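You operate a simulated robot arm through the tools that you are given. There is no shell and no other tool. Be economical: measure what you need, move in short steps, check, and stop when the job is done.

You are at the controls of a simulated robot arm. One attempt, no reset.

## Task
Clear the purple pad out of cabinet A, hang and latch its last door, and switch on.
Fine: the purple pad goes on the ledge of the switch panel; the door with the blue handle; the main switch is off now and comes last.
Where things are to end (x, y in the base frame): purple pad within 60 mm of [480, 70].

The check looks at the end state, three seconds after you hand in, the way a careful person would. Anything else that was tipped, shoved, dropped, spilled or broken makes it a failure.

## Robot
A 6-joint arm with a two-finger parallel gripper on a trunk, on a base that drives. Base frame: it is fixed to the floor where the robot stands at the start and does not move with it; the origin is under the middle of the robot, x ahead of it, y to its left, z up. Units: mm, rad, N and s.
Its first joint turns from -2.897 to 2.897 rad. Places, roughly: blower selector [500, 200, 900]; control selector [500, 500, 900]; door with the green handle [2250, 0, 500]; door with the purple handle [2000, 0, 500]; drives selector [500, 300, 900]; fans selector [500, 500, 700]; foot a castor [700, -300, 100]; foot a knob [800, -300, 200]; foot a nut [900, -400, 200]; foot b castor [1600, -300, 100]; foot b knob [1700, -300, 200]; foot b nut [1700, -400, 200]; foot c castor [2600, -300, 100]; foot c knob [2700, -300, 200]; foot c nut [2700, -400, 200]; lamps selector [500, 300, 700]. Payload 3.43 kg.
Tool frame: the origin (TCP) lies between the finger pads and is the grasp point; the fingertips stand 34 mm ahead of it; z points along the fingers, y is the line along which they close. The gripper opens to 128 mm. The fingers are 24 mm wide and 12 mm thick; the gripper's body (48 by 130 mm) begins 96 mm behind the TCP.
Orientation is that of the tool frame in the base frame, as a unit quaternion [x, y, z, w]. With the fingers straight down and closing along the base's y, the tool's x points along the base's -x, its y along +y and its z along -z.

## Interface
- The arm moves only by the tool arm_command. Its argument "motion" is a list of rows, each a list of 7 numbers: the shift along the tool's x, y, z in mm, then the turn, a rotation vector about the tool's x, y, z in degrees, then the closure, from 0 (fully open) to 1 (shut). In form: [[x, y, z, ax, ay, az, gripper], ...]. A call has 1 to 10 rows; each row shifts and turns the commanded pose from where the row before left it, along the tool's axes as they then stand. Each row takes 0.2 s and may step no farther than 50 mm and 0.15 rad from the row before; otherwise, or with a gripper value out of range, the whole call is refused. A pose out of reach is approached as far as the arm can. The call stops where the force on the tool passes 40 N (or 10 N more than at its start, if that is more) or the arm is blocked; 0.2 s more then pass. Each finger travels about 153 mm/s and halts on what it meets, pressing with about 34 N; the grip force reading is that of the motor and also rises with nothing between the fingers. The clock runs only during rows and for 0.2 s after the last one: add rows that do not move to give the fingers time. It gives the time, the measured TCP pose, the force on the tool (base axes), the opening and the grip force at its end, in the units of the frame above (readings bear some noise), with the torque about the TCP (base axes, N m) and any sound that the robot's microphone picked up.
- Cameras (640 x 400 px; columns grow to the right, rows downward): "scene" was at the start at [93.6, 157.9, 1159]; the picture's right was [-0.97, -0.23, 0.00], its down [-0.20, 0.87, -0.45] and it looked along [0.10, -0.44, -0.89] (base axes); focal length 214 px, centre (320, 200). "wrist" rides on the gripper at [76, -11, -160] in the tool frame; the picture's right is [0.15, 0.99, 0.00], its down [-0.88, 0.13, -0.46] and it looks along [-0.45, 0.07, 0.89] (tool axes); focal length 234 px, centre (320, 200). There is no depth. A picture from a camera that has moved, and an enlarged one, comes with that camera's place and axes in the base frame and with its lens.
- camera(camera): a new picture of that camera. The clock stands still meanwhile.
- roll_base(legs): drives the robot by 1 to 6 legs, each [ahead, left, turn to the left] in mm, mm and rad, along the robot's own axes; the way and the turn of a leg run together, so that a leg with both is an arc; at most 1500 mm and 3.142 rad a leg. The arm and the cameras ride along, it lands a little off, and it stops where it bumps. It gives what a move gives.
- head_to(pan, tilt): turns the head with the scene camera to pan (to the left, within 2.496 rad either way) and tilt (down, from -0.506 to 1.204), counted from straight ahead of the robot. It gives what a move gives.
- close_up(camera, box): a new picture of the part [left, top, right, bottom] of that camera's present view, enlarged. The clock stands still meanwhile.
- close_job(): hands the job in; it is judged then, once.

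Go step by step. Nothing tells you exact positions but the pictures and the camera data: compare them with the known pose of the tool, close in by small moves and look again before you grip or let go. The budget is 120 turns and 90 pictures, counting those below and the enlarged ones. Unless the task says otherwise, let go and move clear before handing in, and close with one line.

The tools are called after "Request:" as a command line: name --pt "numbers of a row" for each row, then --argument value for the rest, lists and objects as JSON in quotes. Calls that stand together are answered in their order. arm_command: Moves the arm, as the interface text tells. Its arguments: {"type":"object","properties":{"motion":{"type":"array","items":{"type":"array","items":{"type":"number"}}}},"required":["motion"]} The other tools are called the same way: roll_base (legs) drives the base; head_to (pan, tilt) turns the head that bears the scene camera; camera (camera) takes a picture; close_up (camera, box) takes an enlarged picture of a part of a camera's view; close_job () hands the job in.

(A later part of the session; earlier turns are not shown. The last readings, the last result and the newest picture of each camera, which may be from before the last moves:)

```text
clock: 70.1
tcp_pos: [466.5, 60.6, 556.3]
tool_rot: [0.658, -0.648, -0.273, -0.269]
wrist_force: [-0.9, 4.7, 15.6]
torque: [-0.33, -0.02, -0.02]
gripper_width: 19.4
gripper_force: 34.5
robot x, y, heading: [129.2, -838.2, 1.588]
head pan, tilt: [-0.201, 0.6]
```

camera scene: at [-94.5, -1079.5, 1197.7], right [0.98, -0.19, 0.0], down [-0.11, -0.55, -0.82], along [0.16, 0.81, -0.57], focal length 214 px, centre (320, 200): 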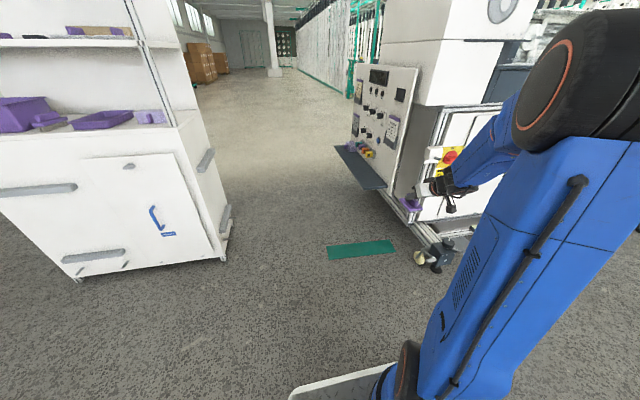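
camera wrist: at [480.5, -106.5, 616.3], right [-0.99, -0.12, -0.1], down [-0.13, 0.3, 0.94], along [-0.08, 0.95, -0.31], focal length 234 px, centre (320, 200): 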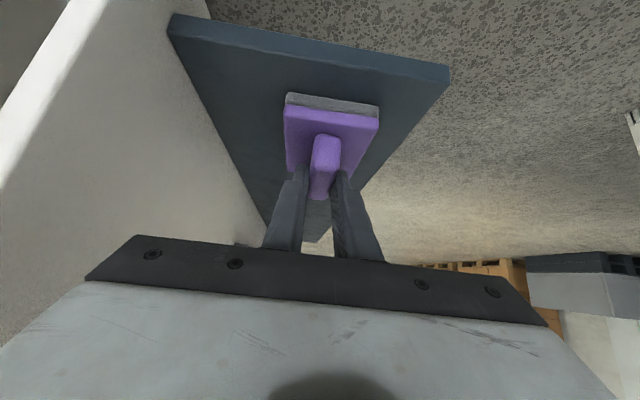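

Firm contact. Release and withdraw along the tool axis.

Request:
arm_command --pt "0 0 0 0 0 0 0.75" --pt "0 0 0 0 0 0 0.6" --pt "0 0 0 0 0 0 0.6" --pt "0 0 -20 0 0 0 0.6" --pt "0 0 -40 0 0 0 0.6" --pt "0 0 -40 0 0 0 0.6" --pt "0 0 -40 0 0 0 0.6"

Request:
camera --camera "wrist"

```text
clock: 71.7
tcp_pos: [468.4, -41.7, 654.9]
tool_rot: [0.658, -0.649, -0.272, -0.267]
wrist_force: [-0.2, 0.1, -0.8]
torque: [0.01, 0.01, 0.01]
gripper_width: 51.2
gripper_force: 0.0
robot x, y, heading: [132.3, -839.0, 1.585]
head pan, tilt: [-0.201, 0.6]
```

```text
49 pictures are left
camera wrist: at [481.1, -208.4, 714.2], right [-0.99, -0.12, -0.1], down [-0.13, 0.3, 0.94], along [-0.08, 0.95, -0.31], focal length 234 px, centre (320, 200)
```

wrist: 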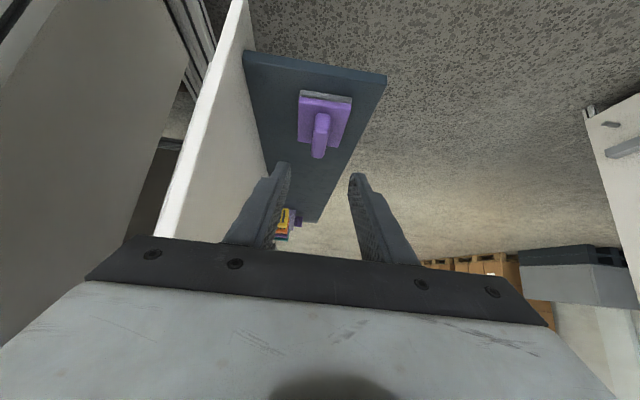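

The pad sits at about [463, 60] on the ledge. Now back off and drive to the cart with the door.

Request:
roll_base --legs '[[-330, 0, -0.014], [0, 1000, 0]]'

Request:
head_to --pan 0.1 --tilt 0.6

Request:
camera --camera "scene"

Request:
camera --camera "wrist"

```text
clock: 78.7
tcp_pos: [-522.3, -371.7, 655.0]
tool_rot: [-0.646, 0.661, 0.268, 0.273]
wrist_force: [0.1, -0.5, -0.5]
torque: [-0.02, 0.01, 0.0]
gripper_width: 50.7
gripper_force: 0.0
robot x, y, heading: [-886.8, -1157.8, 1.55]
head pan, tilt: [-0.201, 0.6]
```

```text
clock: 79.5
tcp_pos: [-521.7, -371.1, 654.6]
tool_rot: [-0.646, 0.661, 0.268, 0.272]
wrist_force: [0.9, 0.3, 0.1]
torque: [0.01, -0.04, 0.02]
gripper_width: 51.4
gripper_force: 0.0
robot x, y, heading: [-884.6, -1155.9, 1.548]
head pan, tilt: [0.099, 0.6]
```

```text
48 pictures are left
camera scene: at [-1112.4, -984.5, 1197.7], right [1.0, 0.08, 0.0], down [0.04, -0.56, -0.83], along [-0.06, 0.82, -0.56], focal length 214 px, centre (320, 200)
```

scene: 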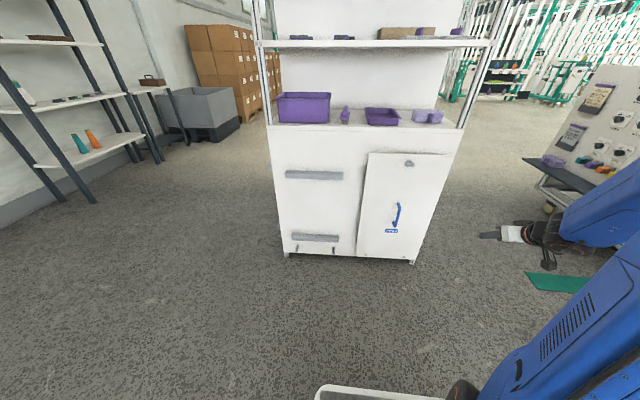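

```text
47 pictures are left
camera wrist: at [-513.3, -538.7, 714.4], right [-0.99, -0.08, -0.1], down [-0.12, 0.3, 0.94], along [-0.05, 0.95, -0.31], focal length 234 px, centre (320, 200)
```

wrist: 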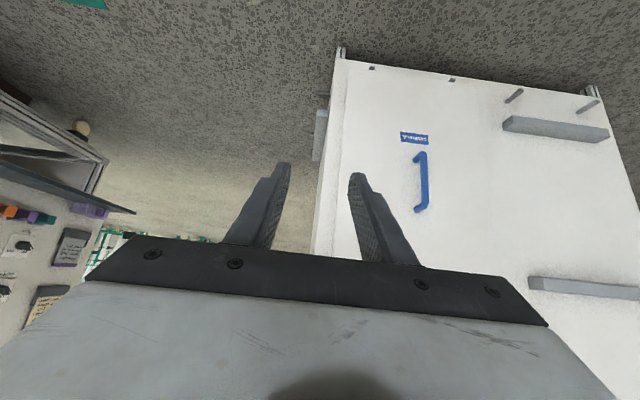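

The door leans on the right half of the cart on two pegs. Enlarge both views.

Request:
close_up --camera "scene" --box '[270, 120, 470, 280]'

Request:
close_up --camera "wrist" --box '[300, 30, 640, 260]'

```text
2.50 times, centred on (370, 200) of scene
camera zoom: at [-1112.4, -984.5, 1197.7], right [1.0, 0.08, 0.0], down [0.04, -0.56, -0.83], along [-0.06, 0.82, -0.56], focal length 536 px, centre (195, 200)
```

zoom: 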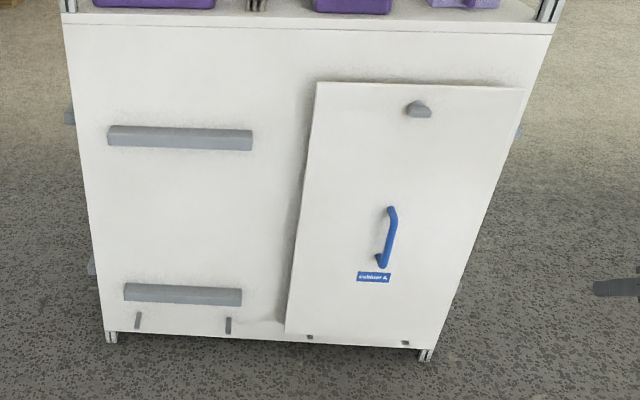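

```text
1.74 times, centred on (470, 145) of wrist
camera zoom: at [-513.3, -538.7, 714.4], right [-0.99, -0.08, -0.1], down [-0.12, 0.3, 0.94], along [-0.05, 0.95, -0.31], focal length 407 px, centre (59, 296)
```

zoom: 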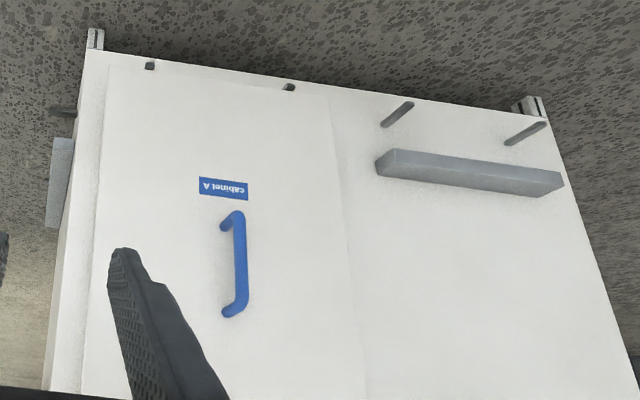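

The door is 370 × 685 mm, standing at x≈-767, handle at about [-767, -62, 490], its latch turned level (open). I'll level the tool and line up with the handle.

Request:
arm_command --pt "0 0 0 0 -7.5 0 0.4" --pt "0 0 0 0 -7.5 0 0.4" --pt "0 0 0 0 -7.5 0 0.4" --pt "0 0 0 0 -7.5 0 0.4" --pt "0 0 0 0 -7.5 0 0.4" --pt "0 0 0 0 -7.5 0 0.4"

Request:
roll_base --legs '[[0, 230, 0.022]]'

Request:
arm_command --pt "30 0 10 0 0 0 0.4" --pt "30 0 10 0 0 0 0.4" --pt "30 0 10 0 0 0 0.4" --pt "30 0 10 0 0 0 0.4" --pt "30 0 10 0 0 0 0.4"

Request:
camera --camera "wrist"

```text
clock: 80.9
tcp_pos: [-518.2, -368.6, 656.2]
tool_rot: [-0.495, 0.505, 0.494, 0.505]
wrist_force: [0.2, 0.0, 0.9]
torque: [0.01, 0.01, 0.02]
gripper_width: 76.8
gripper_force: 0.0
out of reach, approached as far as the arm can: row 6
robot x, y, heading: [-886.6, -1154.3, 1.551]
head pan, tilt: [0.099, 0.6]
```

```text
clock: 82.7
tcp_pos: [-770.5, -358.7, 655.2]
tool_rot: [0.501, -0.5, -0.501, -0.499]
wrist_force: [-0.5, 0.2, 0.4]
torque: [-0.01, -0.01, 0.01]
gripper_width: 76.8
gripper_force: 0.1
robot x, y, heading: [-1122.2, -1156.9, 1.571]
head pan, tilt: [0.099, 0.6]
```

```text
clock: 83.9
tcp_pos: [-727.6, -282.2, 577.9]
tool_rot: [-0.499, 0.504, 0.504, 0.493]
wrist_force: [0.4, 0.1, -0.3]
torque: [-0.02, 0.0, 0.01]
gripper_width: 76.9
gripper_force: 0.1
out of reach, approached as far as the arm can: row 1, 2, 3, 4, 5
robot x, y, heading: [-1117.9, -1154.5, 1.568]
head pan, tilt: [0.099, 0.6]
```

```text
44 pictures are left
camera wrist: at [-716.7, -441.6, 502.0], right [-0.99, -0.01, -0.13], down [-0.11, -0.45, 0.89], along [-0.07, 0.89, 0.45], focal length 234 px, centre (320, 200)
```

wrist: 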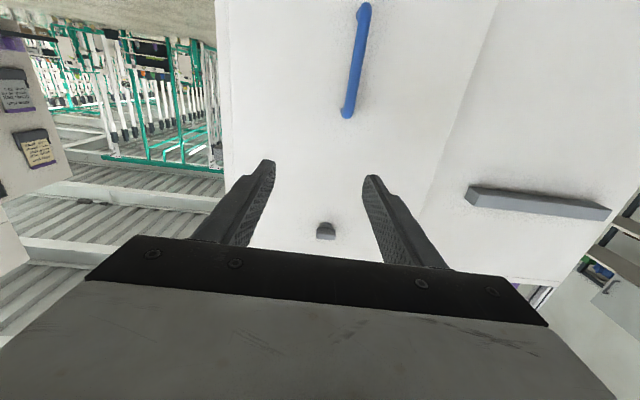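

Tool is level. Move forward first (the fold limit binds), then down.

Request:
arm_command --pt "0 0 30 0 0 0 0.4" --pt "0 0 30 0 0 0 0.4" --pt "0 0 30 0 0 0 0.4" --pt "0 0 0 0 0 0 0.4"

```text
clock: 84.9
tcp_pos: [-727.7, -189.7, 577.1]
tool_rot: [-0.5, 0.501, 0.5, 0.5]
wrist_force: [0.3, 0.0, 0.9]
torque: [0.01, -0.02, 0.01]
gripper_width: 76.8
gripper_force: 0.0
robot x, y, heading: [-1122.3, -1155.4, 1.567]
head pan, tilt: [0.099, 0.6]
```

Now down about 97 and left 41.

Request:
arm_command --pt "24 10 0 0 0 0 0.4" --pt "24 10 0 0 0 0 0.4" --pt "24 10 0 0 0 0 0.4" --pt "25 11 0 0 0 0 0.4" --pt "0 0 0 0 0 0 0.4"

Request:
camera --camera "wrist"

Request:
close_up --camera "scene" --box '[340, 130, 560, 300]'

```text
clock: 86.1
tcp_pos: [-743.4, -166.5, 512.7]
tool_rot: [-0.498, 0.506, 0.506, 0.49]
wrist_force: [0.8, 0.4, 1.0]
torque: [0.03, 0.04, 0.05]
gripper_width: 76.6
gripper_force: 0.0
out of reach, approached as far as the arm can: row 2, 3, 4
robot x, y, heading: [-1121.6, -1157.5, 1.567]
head pan, tilt: [0.099, 0.6]
```

```text
43 pictures are left
camera wrist: at [-732.1, -327.7, 437.1], right [-0.99, -0.01, -0.12], down [-0.1, -0.45, 0.89], along [-0.06, 0.89, 0.45], focal length 234 px, centre (320, 200)
```

wrist: 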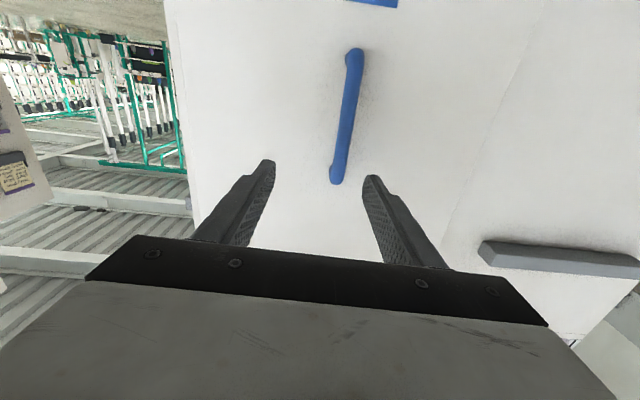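

```text
2.35 times, centred on (450, 215) of scene
camera zoom: at [-1351.2, -986.4, 1197.7], right [1.0, 0.1, 0.0], down [0.06, -0.56, -0.82], along [-0.08, 0.82, -0.57], focal length 505 px, centre (14, 165)
```

zoom: 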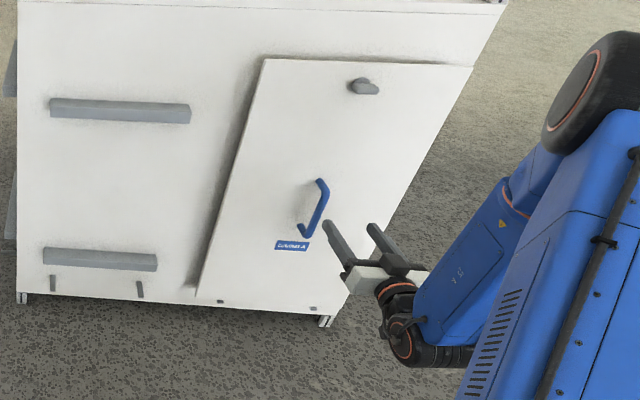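

Approach the handle: left 24, forward, slightly down.

Request:
arm_command --pt "0 6 15 0 0 0 0.4" --pt "6 6 15 0 0 0 0.4" --pt "8 6 15 0 0 0 0.4" --pt "8 6 15 0 0 0 0.4" --pt "0 0 0 0 0 0 0.4"

Request:
camera --camera "wrist"

```text
clock: 87.3
tcp_pos: [-760.3, -101.3, 496.2]
tool_rot: [-0.5, 0.502, 0.504, 0.494]
wrist_force: [0.0, 0.4, -0.5]
torque: [0.02, -0.02, 0.04]
gripper_width: 76.8
gripper_force: 0.0
out of reach, approached as far as the arm can: row 1, 4
robot x, y, heading: [-1122.0, -1151.7, 1.569]
head pan, tilt: [0.099, 0.6]
```

```text
41 pictures are left
camera wrist: at [-747.8, -261.1, 420.6], right [-0.99, -0.01, -0.14], down [-0.12, -0.45, 0.88], along [-0.07, 0.89, 0.45], focal length 234 px, centre (320, 200)
```

wrist: 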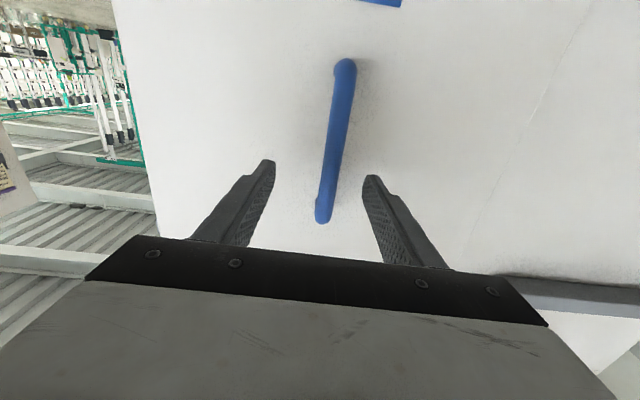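

Aligned. Go forward 32 mm and close on the bar.

Request:
arm_command --pt "4 2 16 0 0 0 0.4" --pt "4 2 16 0 0 0 0.4" --pt "0 0 0 0 0 0 0.7" --pt "0 0 0 0 0 0 0.95" --pt "0 0 0 0 0 0 0.95" --pt "0 0 0 0 0 0 0.95"

Request:
camera --camera "wrist"

Request:
close_up --camera "scene" --box '[340, 130, 560, 300]'

```text
clock: 88.7
tcp_pos: [-765.0, -69.0, 488.4]
tool_rot: [-0.501, 0.5, 0.501, 0.498]
wrist_force: [-14.9, -2.9, -0.1]
torque: [-0.14, -0.05, -0.09]
gripper_width: 15.9
gripper_force: 33.8
robot x, y, heading: [-1122.9, -1158.2, 1.569]
head pan, tilt: [0.099, 0.6]
```

```text
40 pictures are left
camera wrist: at [-752.4, -229.3, 412.8], right [-0.99, 0.0, -0.14], down [-0.13, -0.45, 0.88], along [-0.07, 0.89, 0.45], focal length 234 px, centre (320, 200)
```

wrist: 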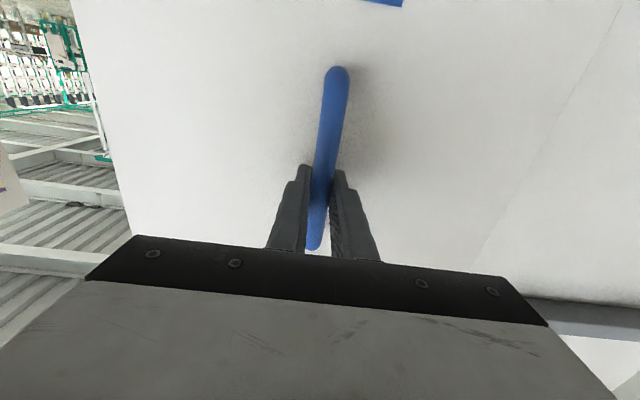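

```text
2.35 times, centred on (450, 215) of scene
camera zoom: at [-1351.5, -986.4, 1197.6], right [1.0, 0.1, 0.0], down [0.06, -0.56, -0.82], along [-0.08, 0.82, -0.57], focal length 505 px, centre (14, 165)
```

zoom: 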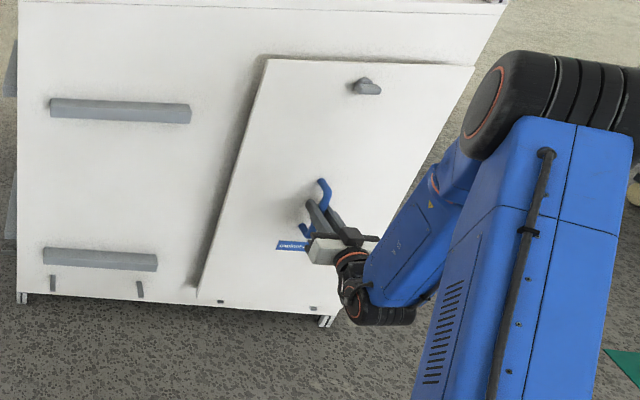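

Gripped. Relieve the side load and lift slowly.

Request:
arm_command --pt "0 2 0 0 0 0 0.97" --pt "-10 0 0 0 0 0 0.97" --pt "-10 0 0 0 0 0 0.97" --pt "0 0 0 0 0 0 0.97"

Request:
close_up --camera "scene" --box '[340, 130, 560, 300]'

```text
clock: 89.7
tcp_pos: [-766.5, -70.2, 507.9]
tool_rot: [-0.5, 0.5, 0.5, 0.5]
wrist_force: [0.3, -0.7, -11.2]
torque: [-0.51, -0.02, 0.0]
gripper_width: 15.6
gripper_force: 33.5
robot x, y, heading: [-1123.0, -1154.6, 1.569]
head pan, tilt: [0.099, 0.6]
```

```text
2.35 times, centred on (450, 215) of scene
camera zoom: at [-1350.9, -986.0, 1197.6], right [1.0, 0.1, 0.0], down [0.06, -0.56, -0.82], along [-0.08, 0.82, -0.57], focal length 505 px, centre (14, 165)
```

zoom: 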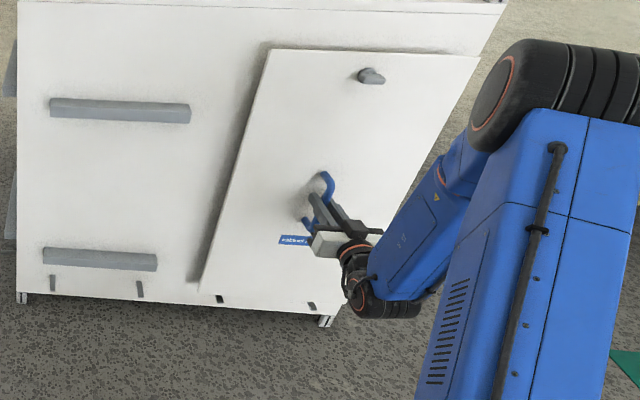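

Door is lifted (11 N). Raise 40 more and back out.

Request:
arm_command --pt "-14 0 0 0 0 0 0.97" --pt "-14 0 0 0 0 0 0.97" --pt "-14 0 0 0 0 0 0.97" --pt "0 0 0 0 0 0 0.97"

Request:
roll_base --legs '[[-250, 0, 0]]'

Request:
camera --camera "scene"

```text
clock: 90.3
tcp_pos: [-764.7, -69.0, 526.9]
tool_rot: [-0.502, 0.504, 0.499, 0.496]
wrist_force: [0.6, 0.0, -10.3]
torque: [-0.51, 0.01, 0.0]
gripper_width: 15.6
gripper_force: 34.2
robot x, y, heading: [-1121.4, -1153.4, 1.567]
head pan, tilt: [0.099, 0.6]
stopped in row 2: the force on the tool passed its limit at 65 N (the readings are from after the stop); the commanded pose is now the measured one
```

```text
clock: 92.1
tcp_pos: [-761.0, -313.9, 528.0]
tool_rot: [-0.501, 0.504, 0.498, 0.497]
wrist_force: [-0.7, 0.0, -9.8]
torque: [-0.46, -0.01, 0.02]
gripper_width: 15.4
gripper_force: 33.6
robot x, y, heading: [-1120.9, -1399.1, 1.566]
head pan, tilt: [0.099, 0.6]
```

```text
37 pictures are left
camera scene: at [-1351.1, -1227.4, 1197.6], right [1.0, 0.09, 0.0], down [0.05, -0.56, -0.82], along [-0.08, 0.82, -0.57], focal length 214 px, centre (320, 200)
```

scene: 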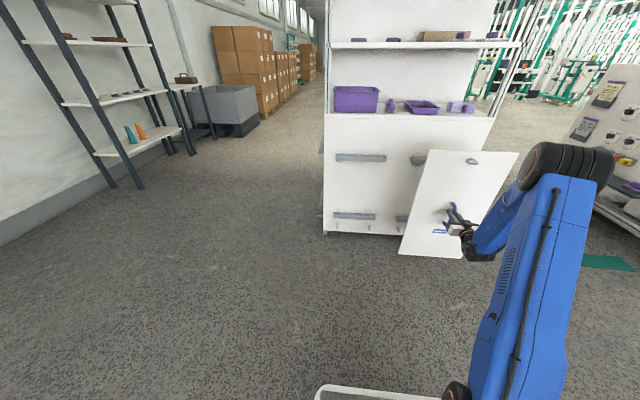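

The door is free of the cart. Raise it and draw it in for transport.

Request:
arm_command --pt "-30 0 0 0 0 0 0.97" --pt "-30 0 0 0 0 0 0.97" --pt "-30 0 0 0 0 0 0.97" --pt "-30 0 0 0 0 0 0.97" --pt "-30 0 0 0 0 0 0.97" --pt "0 0 -30 0 0 0 0.97" --pt "0 0 -30 0 0 0 0.97" --pt "0 0 -30 0 0 0 0.97" --pt "0 0 -30 0 0 0 0.97" --pt "0 0 -30 0 0 0 0.97"

Request:
roll_base --legs '[[0, -1140, 0], [0, -1140, 0]]'

Request:
head_to --pan 0.0 --tilt 0.6

Request:
camera --camera "scene"

```text
clock: 94.3
tcp_pos: [-761.3, -461.4, 679.8]
tool_rot: [-0.5, 0.503, 0.498, 0.498]
wrist_force: [-0.1, 0.5, -11.7]
torque: [-0.55, -0.02, 0.02]
gripper_width: 15.4
gripper_force: 34.2
robot x, y, heading: [-1123.9, -1395.5, 1.566]
head pan, tilt: [0.099, 0.6]
```

```text
clock: 105.6
tcp_pos: [1510.6, -425.2, 678.5]
tool_rot: [0.51, -0.494, -0.507, -0.488]
wrist_force: [0.0, 0.0, -10.5]
torque: [-0.48, 0.0, -0.02]
gripper_width: 15.5
gripper_force: 33.9
robot x, y, heading: [1184.3, -1375.5, 1.601]
head pan, tilt: [0.099, 0.6]
```

```text
clock: 106.3
tcp_pos: [1508.1, -424.5, 678.6]
tool_rot: [0.51, -0.495, -0.507, -0.488]
wrist_force: [-0.1, 0.4, -9.8]
torque: [-0.48, 0.02, 0.05]
gripper_width: 15.5
gripper_force: 33.6
robot x, y, heading: [1184.3, -1376.4, 1.597]
head pan, tilt: [0.0, 0.6]
```

```text
36 pictures are left
camera scene: at [956.7, -1212.3, 1197.6], right [1.0, 0.03, 0.0], down [0.02, -0.57, -0.82], along [-0.03, 0.82, -0.57], focal length 214 px, centre (320, 200)
```

scene: 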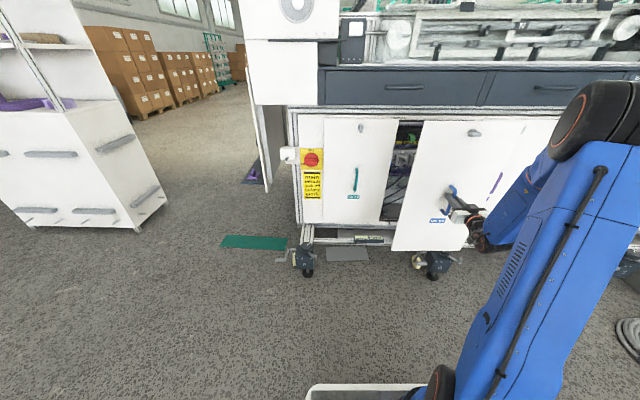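

Straighten the heading and drive in to about 80 mm before the cabinet.

Request:
roll_base --legs '[[260, 20, -0.028]]'

Request:
camera --camera "scene"

Request:
camera --camera "wrist"

```text
clock: 108.2
tcp_pos: [1509.3, -168.9, 679.1]
tool_rot: [0.504, -0.501, -0.501, -0.494]
wrist_force: [-0.1, -0.4, -9.2]
torque: [-0.5, -0.02, -0.03]
gripper_width: 15.4
gripper_force: 33.9
robot x, y, heading: [1156.8, -1105.8, 1.578]
head pan, tilt: [0.0, 0.6]
```

```text
35 pictures are left
camera scene: at [935.8, -942.1, 1197.6], right [1.0, 0.01, 0.0], down [0.0, -0.57, -0.82], along [0.0, 0.82, -0.57], focal length 214 px, centre (320, 200)
```

scene: 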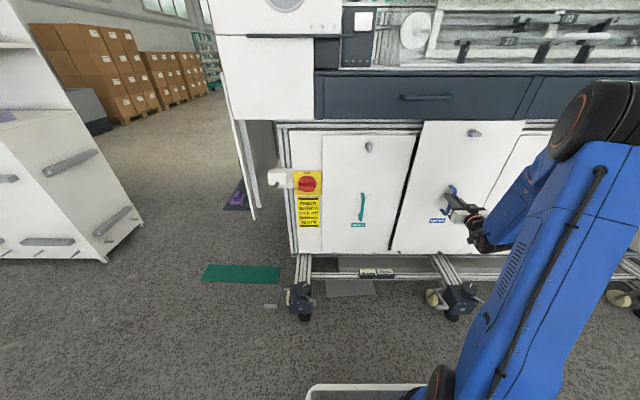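

```text
34 pictures are left
camera wrist: at [1521.1, -330.3, 604.8], right [-0.99, -0.01, -0.14], down [-0.12, -0.45, 0.89], along [-0.07, 0.89, 0.44], focal length 234 px, centre (320, 200)
```

wrist: 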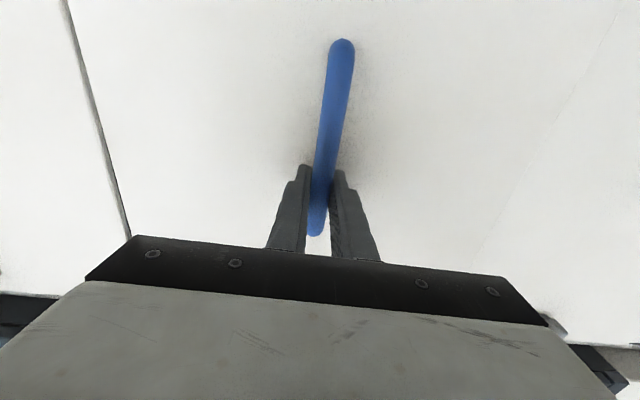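

Close-up to compare heights with the hung teal-handled door.

Request:
close_up --camera "scene" --box '[290, 110, 540, 270]'

```text
2.50 times, centred on (415, 190) of scene
camera zoom: at [935.8, -942.1, 1197.6], right [1.0, 0.01, 0.0], down [0.0, -0.57, -0.82], along [0.0, 0.82, -0.57], focal length 536 px, centre (82, 225)
```

zoom: 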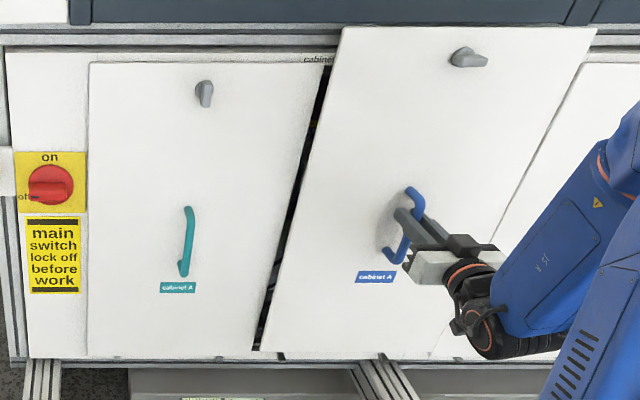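

Compared with the hung door, ours is about 55–60 mm too high and roughly 20–40 mm too far out. Lower to ~30 mm above seat, then creep forward.

Request:
arm_command --pt "13 -3 0 0 0 0 0.97" --pt "12 -2 0 0 0 0 0.97" --pt "0 0 6 0 0 0 0.97" --pt "0 0 6 0 0 0 0.97" --pt "0 0 0 0 0 0 0.97"

Request:
arm_command --pt "0 0 4 0 0 0 0.97" --pt "0 0 4 0 0 0 0.97" --pt "0 0 0 0 0 0 0.97"

Request:
close_up --camera "scene" --box '[290, 110, 540, 270]'

```text
clock: 109.4
tcp_pos: [1514.1, -157.4, 653.5]
tool_rot: [0.504, -0.501, -0.501, -0.494]
wrist_force: [1.2, -5.9, -13.2]
torque: [0.71, 0.01, -0.03]
gripper_width: 15.5
gripper_force: 34.4
robot x, y, heading: [1158.5, -1104.6, 1.572]
head pan, tilt: [0.0, 0.6]
```

```text
clock: 110.2
tcp_pos: [1513.8, -148.8, 653.0]
tool_rot: [0.503, -0.501, -0.5, -0.495]
wrist_force: [0.1, -4.2, -13.1]
torque: [0.5, -0.01, 0.01]
gripper_width: 15.7
gripper_force: 34.0
robot x, y, heading: [1158.9, -1112.3, 1.577]
head pan, tilt: [0.0, 0.6]
```

```text
2.50 times, centred on (415, 190) of scene
camera zoom: at [935.9, -942.2, 1197.6], right [1.0, 0.01, 0.0], down [0.0, -0.57, -0.82], along [0.0, 0.82, -0.57], focal length 536 px, centre (82, 225)
```

zoom: 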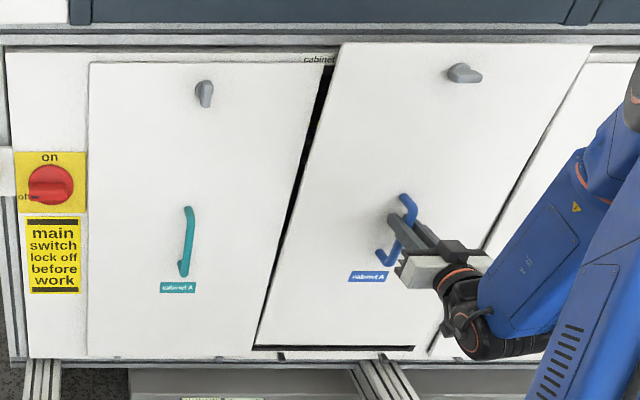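

The door's top touches the header rail. Back off a bit, lower 14 mm, and creep in again.

Request:
arm_command --pt "0 0 -8 0 0 0 0.97" --pt "14 0 0 0 0 0 0.97" --pt "0 0 5 0 0 0 0.97" --pt "0 0 5 0 0 0 0.97" --pt "0 0 5 0 0 0 0.97" --pt "0 0 0 0 0 0 0.97"

Request:
close_up --camera "scene" --box '[290, 110, 540, 270]'

```text
clock: 111.6
tcp_pos: [1512.2, -143.8, 639.7]
tool_rot: [0.504, -0.502, -0.5, -0.494]
wrist_force: [-2.6, -8.9, -13.0]
torque: [0.12, -0.22, -0.16]
gripper_width: 15.6
gripper_force: 34.3
robot x, y, heading: [1158.9, -1108.8, 1.576]
head pan, tilt: [0.0, 0.6]
```

```text
2.50 times, centred on (415, 190) of scene
camera zoom: at [935.8, -942.3, 1197.6], right [1.0, 0.01, 0.0], down [0.0, -0.57, -0.82], along [0.0, 0.82, -0.57], focal length 536 px, centre (82, 225)
```

zoom: 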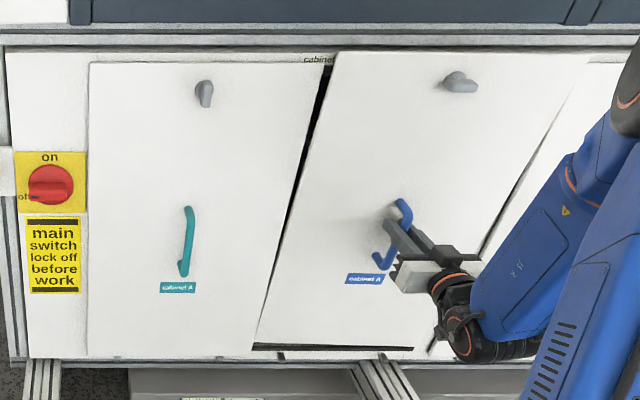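

The door now seems to lie flat against the frame. Lower it gradually onto the hooks.

Request:
arm_command --pt "4 0 0 0 0 0 0.97" --pt "4 0 0 0 0 0 0.97" --pt "0 0 0 0 0 0 0.97"

Request:
arm_command --pt "4 0 0 0 0 0 0.97" --pt "3 0 0 0 0 0 0.97" --pt "0 0 0 0 0 0 0.97"

Request:
close_up --camera "scene" --box '[290, 110, 540, 270]'

```text
clock: 112.4
tcp_pos: [1511.5, -142.2, 632.1]
tool_rot: [0.504, -0.502, -0.501, -0.494]
wrist_force: [0.3, -2.1, -9.6]
torque: [0.37, -0.03, 0.02]
gripper_width: 15.5
gripper_force: 33.8
robot x, y, heading: [1157.5, -1105.7, 1.577]
head pan, tilt: [0.0, 0.6]
```

```text
clock: 113.2
tcp_pos: [1513.5, -144.1, 626.8]
tool_rot: [0.503, -0.499, -0.502, -0.497]
wrist_force: [-8.9, -5.6, 34.6]
torque: [0.15, -0.13, 0.0]
gripper_width: 15.5
gripper_force: 34.2
robot x, y, heading: [1156.4, -1109.9, 1.577]
head pan, tilt: [0.0, 0.6]
```

```text
2.50 times, centred on (415, 190) of scene
camera zoom: at [934.9, -944.0, 1197.7], right [1.0, 0.01, 0.0], down [0.0, -0.56, -0.83], along [0.0, 0.83, -0.56], focal length 536 px, centre (82, 225)
```

zoom: 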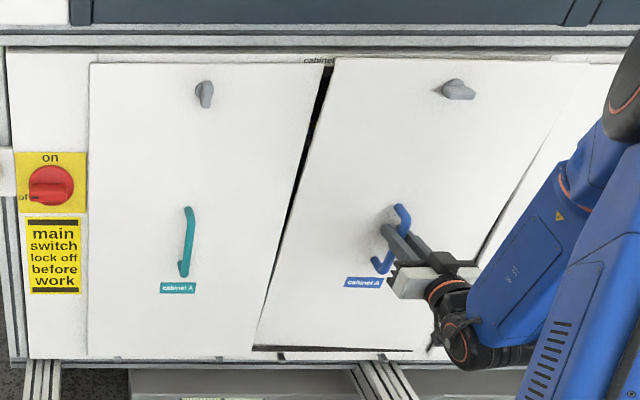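

Contact is firm but the bottom edge seems still high compared with its neighbour. Enlarge the bottom region and the top edge.

Request:
close_up --camera "scene" --box '[370, 230, 490, 265]'

Request:
close_up --camera "scene" --box '[400, 120, 540, 180]'

```text
5.33 times, centred on (430, 248) of scene
camera zoom: at [934.9, -944.0, 1197.7], right [1.0, 0.01, 0.0], down [0.0, -0.56, -0.83], along [0.0, 0.83, -0.56], focal length 1144 px, centre (-267, -53)
```

zoom: 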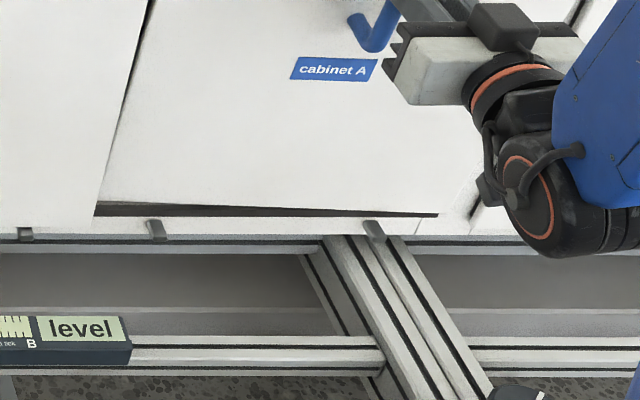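

```text
4.57 times, centred on (470, 150) of scene
camera zoom: at [934.9, -944.0, 1197.7], right [1.0, 0.01, 0.0], down [0.0, -0.56, -0.83], along [0.0, 0.83, -0.56], focal length 980 px, centre (-366, 429)
```

zoom: 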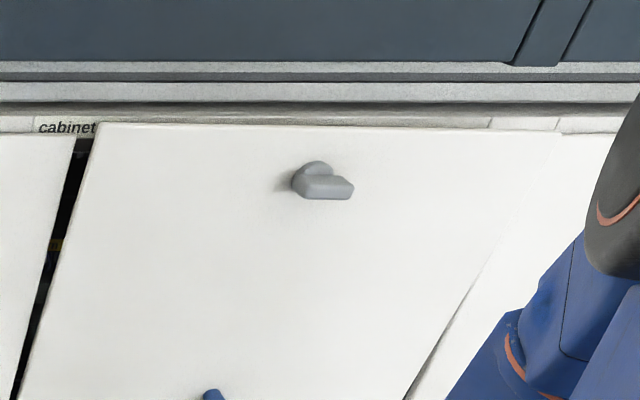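

The door has pivoted in the grip (its bottom swung inward when the top met the header), so it's resting on the sill rather than the hooks. Back off and assess its tilt.

Request:
arm_command --pt "-5 0 -4 0 0 0 0.97" --pt "-3 0 -12 0 0 0 0.97" --pt "0 0 -15 0 0 0 0.97" --pt "0 0 -15 0 0 0 0.97" --pt "0 0 -15 0 0 0 0.97" --pt "0 0 0 0 0 0 0.97"

Request:
close_up --camera "scene" --box '[290, 110, 540, 270]'

```text
clock: 114.6
tcp_pos: [1514.2, -204.4, 631.4]
tool_rot: [0.504, -0.501, -0.501, -0.494]
wrist_force: [-0.2, -0.9, -10.3]
torque: [-0.52, -0.02, 0.0]
gripper_width: 15.8
gripper_force: 34.4
robot x, y, heading: [1156.7, -1108.7, 1.575]
head pan, tilt: [0.0, 0.6]
```

```text
2.50 times, centred on (415, 190) of scene
camera zoom: at [935.8, -942.2, 1197.6], right [1.0, 0.01, 0.0], down [0.0, -0.57, -0.82], along [0.0, 0.82, -0.57], focal length 536 px, centre (82, 225)
```

zoom: 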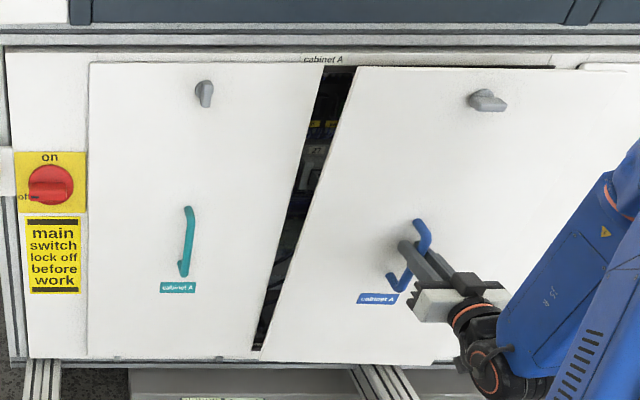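

The door's bottom is about 3° inward. Pitch the tool to make it vertical again, lower to just above seat height, and look.

Request:
arm_command --pt "0 0 0 0 3.3 0 0.97" --pt "0 0 0 0 0 0 0.97"

Request:
close_up --camera "scene" --box '[290, 110, 540, 270]'

```text
clock: 115.2
tcp_pos: [1513.1, -202.7, 632.4]
tool_rot: [0.518, -0.515, -0.486, -0.48]
wrist_force: [0.6, -0.4, -10.0]
torque: [-0.5, -0.01, 0.03]
gripper_width: 15.8
gripper_force: 33.9
robot x, y, heading: [1159.2, -1109.8, 1.572]
head pan, tilt: [0.0, 0.6]
```

```text
2.50 times, centred on (415, 190) of scene
camera zoom: at [935.8, -942.1, 1197.6], right [1.0, 0.01, 0.0], down [0.0, -0.57, -0.82], along [0.0, 0.82, -0.57], focal length 536 px, centre (82, 225)
```

zoom: 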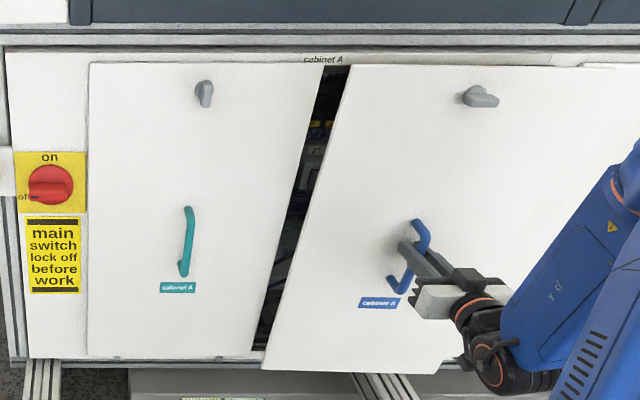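

The door is vertical again (face y≈-155, bottom z≈263). Creep forward 40 mm, ending slightly above the seat.

Request:
arm_command --pt "0 0 10 0 0 0 0.97" --pt "0 0 10 0 0 0 0.97" --pt "0 0 8 0 0 0 0.97" --pt "0 0 6 0 0 0 0.97" --pt "0 0 0 0 0 0 0.97"

Request:
arm_command --pt "0 0 4 0 0 0 0.97" --pt "0 0 4 0 0 0 0.97" --pt "0 0 0 0 0 0 0.97"

Request:
close_up --camera "scene" --box '[290, 110, 540, 270]'

```text
clock: 116.4
tcp_pos: [1513.6, -169.0, 631.3]
tool_rot: [0.518, -0.516, -0.486, -0.479]
wrist_force: [-0.5, 0.8, -10.0]
torque: [-0.49, 0.01, 0.02]
gripper_width: 15.6
gripper_force: 33.6
robot x, y, heading: [1162.8, -1108.2, 1.578]
head pan, tilt: [0.0, 0.6]
```

```text
clock: 117.2
tcp_pos: [1514.1, -160.9, 630.0]
tool_rot: [0.517, -0.516, -0.486, -0.48]
wrist_force: [0.6, -0.4, -10.1]
torque: [-0.49, 0.0, 0.0]
gripper_width: 15.6
gripper_force: 34.2
robot x, y, heading: [1160.0, -1109.7, 1.583]
head pan, tilt: [0.0, 0.6]
```

```text
2.50 times, centred on (415, 190) of scene
camera zoom: at [935.8, -942.1, 1197.6], right [1.0, 0.01, 0.0], down [0.0, -0.57, -0.82], along [0.0, 0.82, -0.57], focal length 536 px, centre (82, 225)
```

zoom: 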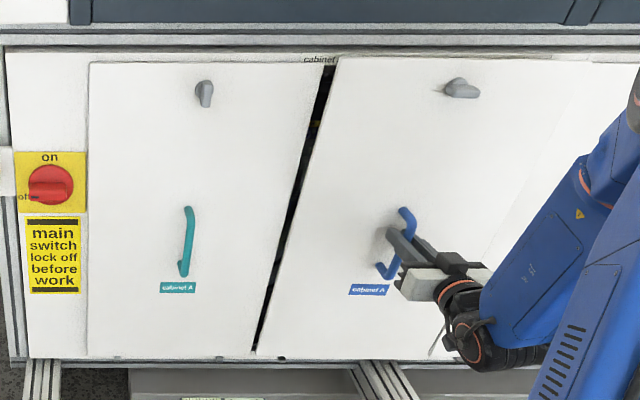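

No contact yet; about 12 mm more to the frame. Continue in small steps.

Request:
arm_command --pt "0 0 4 0 0 0 0.97" --pt "0 0 0 0 0 0 0.97"

Request:
arm_command --pt "0 0 4 0 0 0 0.97" --pt "0 0 0 0 0 0 0.97"

Request:
arm_command --pt "0 0 3 0 0 0 0.97" --pt "0 0 0 0 0 0 0.97"

```text
clock: 117.8
tcp_pos: [1514.2, -157.8, 630.7]
tool_rot: [0.518, -0.515, -0.486, -0.479]
wrist_force: [0.3, -0.3, -10.2]
torque: [-0.53, 0.0, 0.04]
gripper_width: 15.6
gripper_force: 33.9
robot x, y, heading: [1156.4, -1107.6, 1.58]
head pan, tilt: [0.0, 0.6]
```

```text
clock: 118.4
tcp_pos: [1513.1, -153.9, 630.5]
tool_rot: [0.518, -0.515, -0.486, -0.48]
wrist_force: [0.3, -0.3, -11.0]
torque: [-0.5, 0.0, 0.0]
gripper_width: 15.4
gripper_force: 33.9
robot x, y, heading: [1156.2, -1108.7, 1.576]
head pan, tilt: [0.0, 0.6]
```

```text
clock: 119.0
tcp_pos: [1513.1, -150.3, 628.4]
tool_rot: [0.517, -0.515, -0.486, -0.48]
wrist_force: [0.8, -5.3, -12.6]
torque: [0.77, 0.11, 0.01]
gripper_width: 15.6
gripper_force: 34.3
robot x, y, heading: [1156.7, -1106.5, 1.578]
head pan, tilt: [0.0, 0.6]
```

The top touches now. Check the bottom edge against the hooks.

Request:
close_up --camera "scene" --box '[370, 225, 490, 265]'

```text
5.33 times, centred on (430, 245) of scene
camera zoom: at [935.9, -942.2, 1197.6], right [1.0, 0.01, 0.0], down [0.0, -0.57, -0.82], along [0.0, 0.82, -0.57], focal length 1144 px, centre (-267, -40)
```

zoom: 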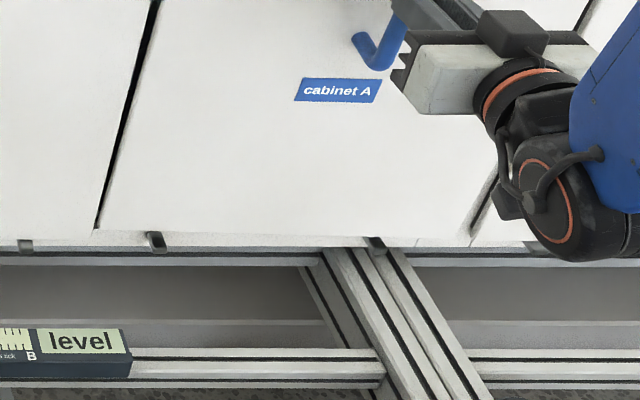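

Bottom edge is over the hooks, about 11 mm above seat. Lower in small steps.

Request:
arm_command --pt "4 0 0 0 0 0 0.97" --pt "0 0 0 0 0 0 0.97"

Request:
arm_command --pt "4 0 0 0 0 0 0.97" --pt "0 0 0 0 0 0 0.97"

Request:
arm_command --pt "3 0 0 0 0 0 0.97" --pt "0 0 0 0 0 0 0.97"

Request:
close_up --camera "scene" --box '[290, 110, 540, 270]'

```text
clock: 119.6
tcp_pos: [1513.7, -151.3, 626.3]
tool_rot: [0.518, -0.515, -0.486, -0.48]
wrist_force: [-0.2, 0.0, -10.9]
torque: [-0.48, 0.01, -0.02]
gripper_width: 15.6
gripper_force: 34.3
robot x, y, heading: [1161.9, -1110.9, 1.574]
head pan, tilt: [0.0, 0.6]
```

```text
clock: 120.2
tcp_pos: [1513.6, -152.0, 622.5]
tool_rot: [0.518, -0.515, -0.486, -0.479]
wrist_force: [0.1, 0.2, -10.4]
torque: [-0.5, -0.01, 0.02]
gripper_width: 15.4
gripper_force: 33.5
robot x, y, heading: [1159.6, -1110.1, 1.576]
head pan, tilt: [0.0, 0.6]
```

```text
clock: 120.8
tcp_pos: [1512.7, -151.3, 618.5]
tool_rot: [0.518, -0.515, -0.486, -0.479]
wrist_force: [0.1, 0.4, -11.1]
torque: [-0.49, -0.02, -0.02]
gripper_width: 15.6
gripper_force: 33.7
robot x, y, heading: [1155.6, -1107.8, 1.578]
head pan, tilt: [0.0, 0.6]
```

```text
2.50 times, centred on (415, 190) of scene
camera zoom: at [935.8, -942.1, 1197.6], right [1.0, 0.01, 0.0], down [0.0, -0.57, -0.82], along [0.0, 0.82, -0.57], focal length 536 px, centre (82, 225)
```

zoom: 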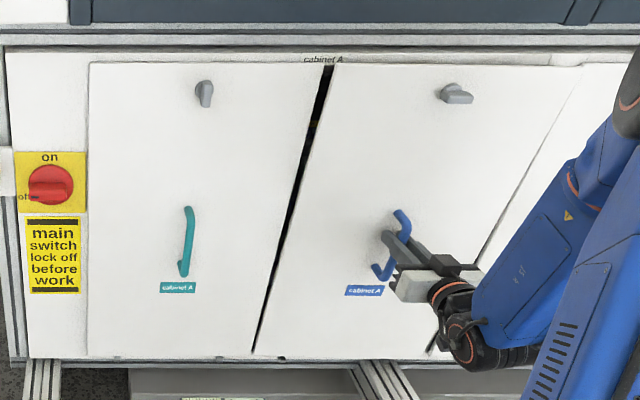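

Top is now level with its neighbour. Push forward to frame contact, then lower to the seat.

Request:
arm_command --pt "0 0 4 0 0 0 0.97" --pt "0 0 0 0 0 0 0.97"

Request:
arm_command --pt "0 0 4 0 0 0 0.97" --pt "0 0 0 0 0 0 0.97"

Request:
arm_command --pt "3 0 0 0 0 0 0.97" --pt "0 0 0 0 0 0 0.97"

```text
clock: 121.4
tcp_pos: [1512.9, -148.4, 617.6]
tool_rot: [0.518, -0.516, -0.486, -0.48]
wrist_force: [-0.2, 1.0, -9.7]
torque: [-0.49, -0.01, 0.0]
gripper_width: 15.7
gripper_force: 33.6
robot x, y, heading: [1156.4, -1112.9, 1.574]
head pan, tilt: [0.0, 0.6]
```

```text
clock: 122.0
tcp_pos: [1513.8, -143.0, 619.8]
tool_rot: [0.518, -0.515, -0.486, -0.48]
wrist_force: [0.6, 0.6, -11.3]
torque: [-0.51, 0.01, -0.01]
gripper_width: 15.4
gripper_force: 34.3
robot x, y, heading: [1160.6, -1110.0, 1.573]
head pan, tilt: [0.0, 0.6]
```

```text
clock: 122.6
tcp_pos: [1513.9, -141.9, 615.0]
tool_rot: [0.518, -0.516, -0.485, -0.48]
wrist_force: [0.1, -0.2, -10.0]
torque: [-0.47, 0.01, 0.01]
gripper_width: 15.5
gripper_force: 34.4
robot x, y, heading: [1155.2, -1107.2, 1.573]
head pan, tilt: [0.0, 0.6]
```

Still free; continue forward, then down, with a look.

Request:
arm_command --pt "0 0 4 0 0 0 0.97" --pt "0 0 0 0 0 0 0.97"

Request:
arm_command --pt "0 0 4 0 0 0 0.97" --pt "0 0 0 0 0 0 0.97"

Request:
close_up --camera "scene" --box '[370, 225, 490, 265]'

```text
clock: 123.2
tcp_pos: [1513.1, -138.4, 614.8]
tool_rot: [0.518, -0.515, -0.486, -0.48]
wrist_force: [0.6, 0.1, -10.3]
torque: [-0.48, -0.01, -0.02]
gripper_width: 15.6
gripper_force: 33.7
robot x, y, heading: [1155.5, -1110.5, 1.571]
head pan, tilt: [0.0, 0.6]
```

```text
clock: 123.8
tcp_pos: [1513.5, -136.0, 614.2]
tool_rot: [0.518, -0.516, -0.485, -0.48]
wrist_force: [-0.1, -1.3, -10.0]
torque: [-0.8, -0.05, -0.04]
gripper_width: 15.5
gripper_force: 34.1
robot x, y, heading: [1153.5, -1104.7, 1.572]
head pan, tilt: [0.0, 0.6]
```

```text
5.33 times, centred on (430, 245) of scene
camera zoom: at [935.8, -942.1, 1197.6], right [1.0, 0.01, 0.0], down [0.0, -0.57, -0.82], along [0.0, 0.82, -0.57], focal length 1144 px, centre (-267, -40)
```

zoom: 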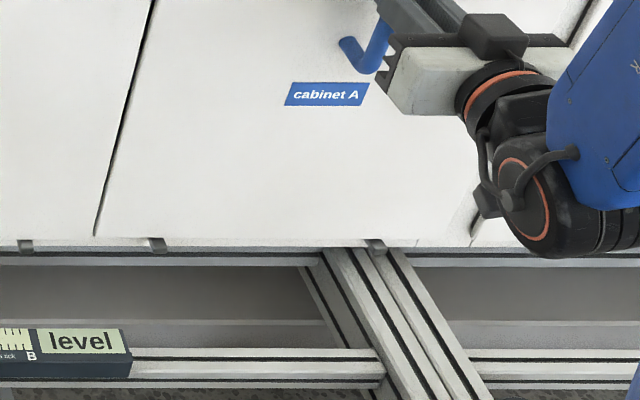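

Bottom now touches the frame just above the hooks. Lower onto them.

Request:
arm_command --pt "3 0 0 0 0 0 0.97" --pt "0 0 0 0 0 0 0.97"

Request:
arm_command --pt "3 0 0 0 0 0 0.97" --pt "0 0 0 0 0 0 0.97"

Request:
arm_command --pt "3 0 0 0 0 0 0.97" --pt "0 0 0 0 0 0 0.97"

```text
clock: 124.4
tcp_pos: [1512.6, -136.6, 612.5]
tool_rot: [0.518, -0.515, -0.486, -0.48]
wrist_force: [-0.6, -0.3, -9.3]
torque: [-0.4, -0.06, 0.02]
gripper_width: 15.3
gripper_force: 33.4
robot x, y, heading: [1154.7, -1112.6, 1.579]
head pan, tilt: [0.0, 0.6]
```

```text
clock: 125.0
tcp_pos: [1512.2, -135.4, 611.9]
tool_rot: [0.518, -0.513, -0.487, -0.481]
wrist_force: [-9.1, -0.7, 16.8]
torque: [0.24, -0.07, 0.16]
gripper_width: 15.7
gripper_force: 33.9
robot x, y, heading: [1160.4, -1107.5, 1.577]
head pan, tilt: [0.0, 0.6]
```

```text
clock: 125.6
tcp_pos: [1512.3, -136.7, 609.5]
tool_rot: [0.517, -0.513, -0.487, -0.481]
wrist_force: [-10.7, -4.8, 35.0]
torque: [0.16, -0.36, 0.01]
gripper_width: 15.8
gripper_force: 34.0
robot x, y, heading: [1157.2, -1110.6, 1.576]
head pan, tilt: [0.0, 0.6]
```

Seated on the hooks (611). Relax the load and check the door's lie.

Request:
arm_command --pt "-3.5 0 0 0 0 0 0.97" --pt "0 0 0 0 0 0 0.97"

Request:
close_up --camera "scene" --box '[290, 110, 540, 270]'

```text
clock: 126.2
tcp_pos: [1512.3, -136.0, 609.1]
tool_rot: [0.518, -0.517, -0.485, -0.479]
wrist_force: [-4.8, -1.6, 12.1]
torque: [-0.11, -0.23, -0.05]
gripper_width: 15.4
gripper_force: 34.4
robot x, y, heading: [1157.8, -1109.7, 1.574]
head pan, tilt: [0.0, 0.6]
```

```text
2.50 times, centred on (415, 190) of scene
camera zoom: at [935.5, -942.9, 1197.7], right [1.0, 0.0, 0.0], down [0.0, -0.56, -0.83], along [0.0, 0.83, -0.56], focal length 536 px, centre (82, 225)
```

zoom: 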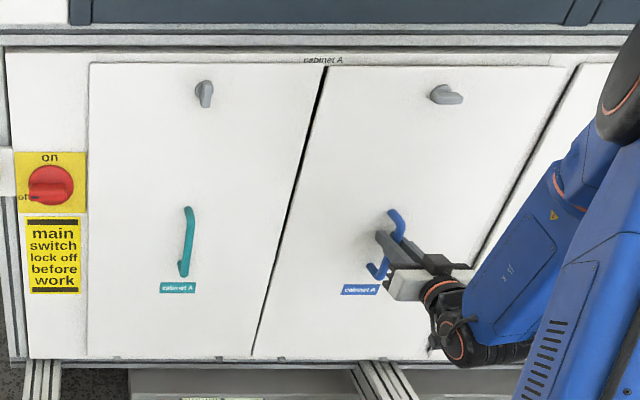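

Nearly flush; the top is out by maybe 10–14 mm. Push it in with a slight pitch and forward motion.

Request:
arm_command --pt "0 0 3 0 0.6 0 0.97" --pt "0 0 3 0 0.6 0 0.97" --pt "0 0 0 0 0 0 0.97"

Request:
close_up --camera "scene" --box '[400, 120, 540, 180]'

```text
clock: 127.0
tcp_pos: [1512.6, -130.4, 609.3]
tool_rot: [0.522, -0.521, -0.48, -0.475]
wrist_force: [-3.2, -16.1, 8.3]
torque: [-0.89, -0.25, -0.03]
gripper_width: 15.7
gripper_force: 34.3
robot x, y, heading: [1154.5, -1111.3, 1.579]
head pan, tilt: [0.0, 0.6]
```

```text
4.57 times, centred on (470, 150) of scene
camera zoom: at [935.6, -943.2, 1197.7], right [1.0, 0.0, 0.0], down [0.0, -0.56, -0.83], along [0.0, 0.83, -0.56], focal length 980 px, centre (-366, 429)
```

zoom: 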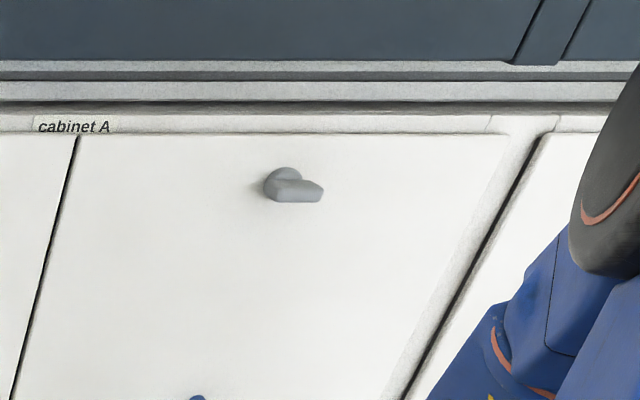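

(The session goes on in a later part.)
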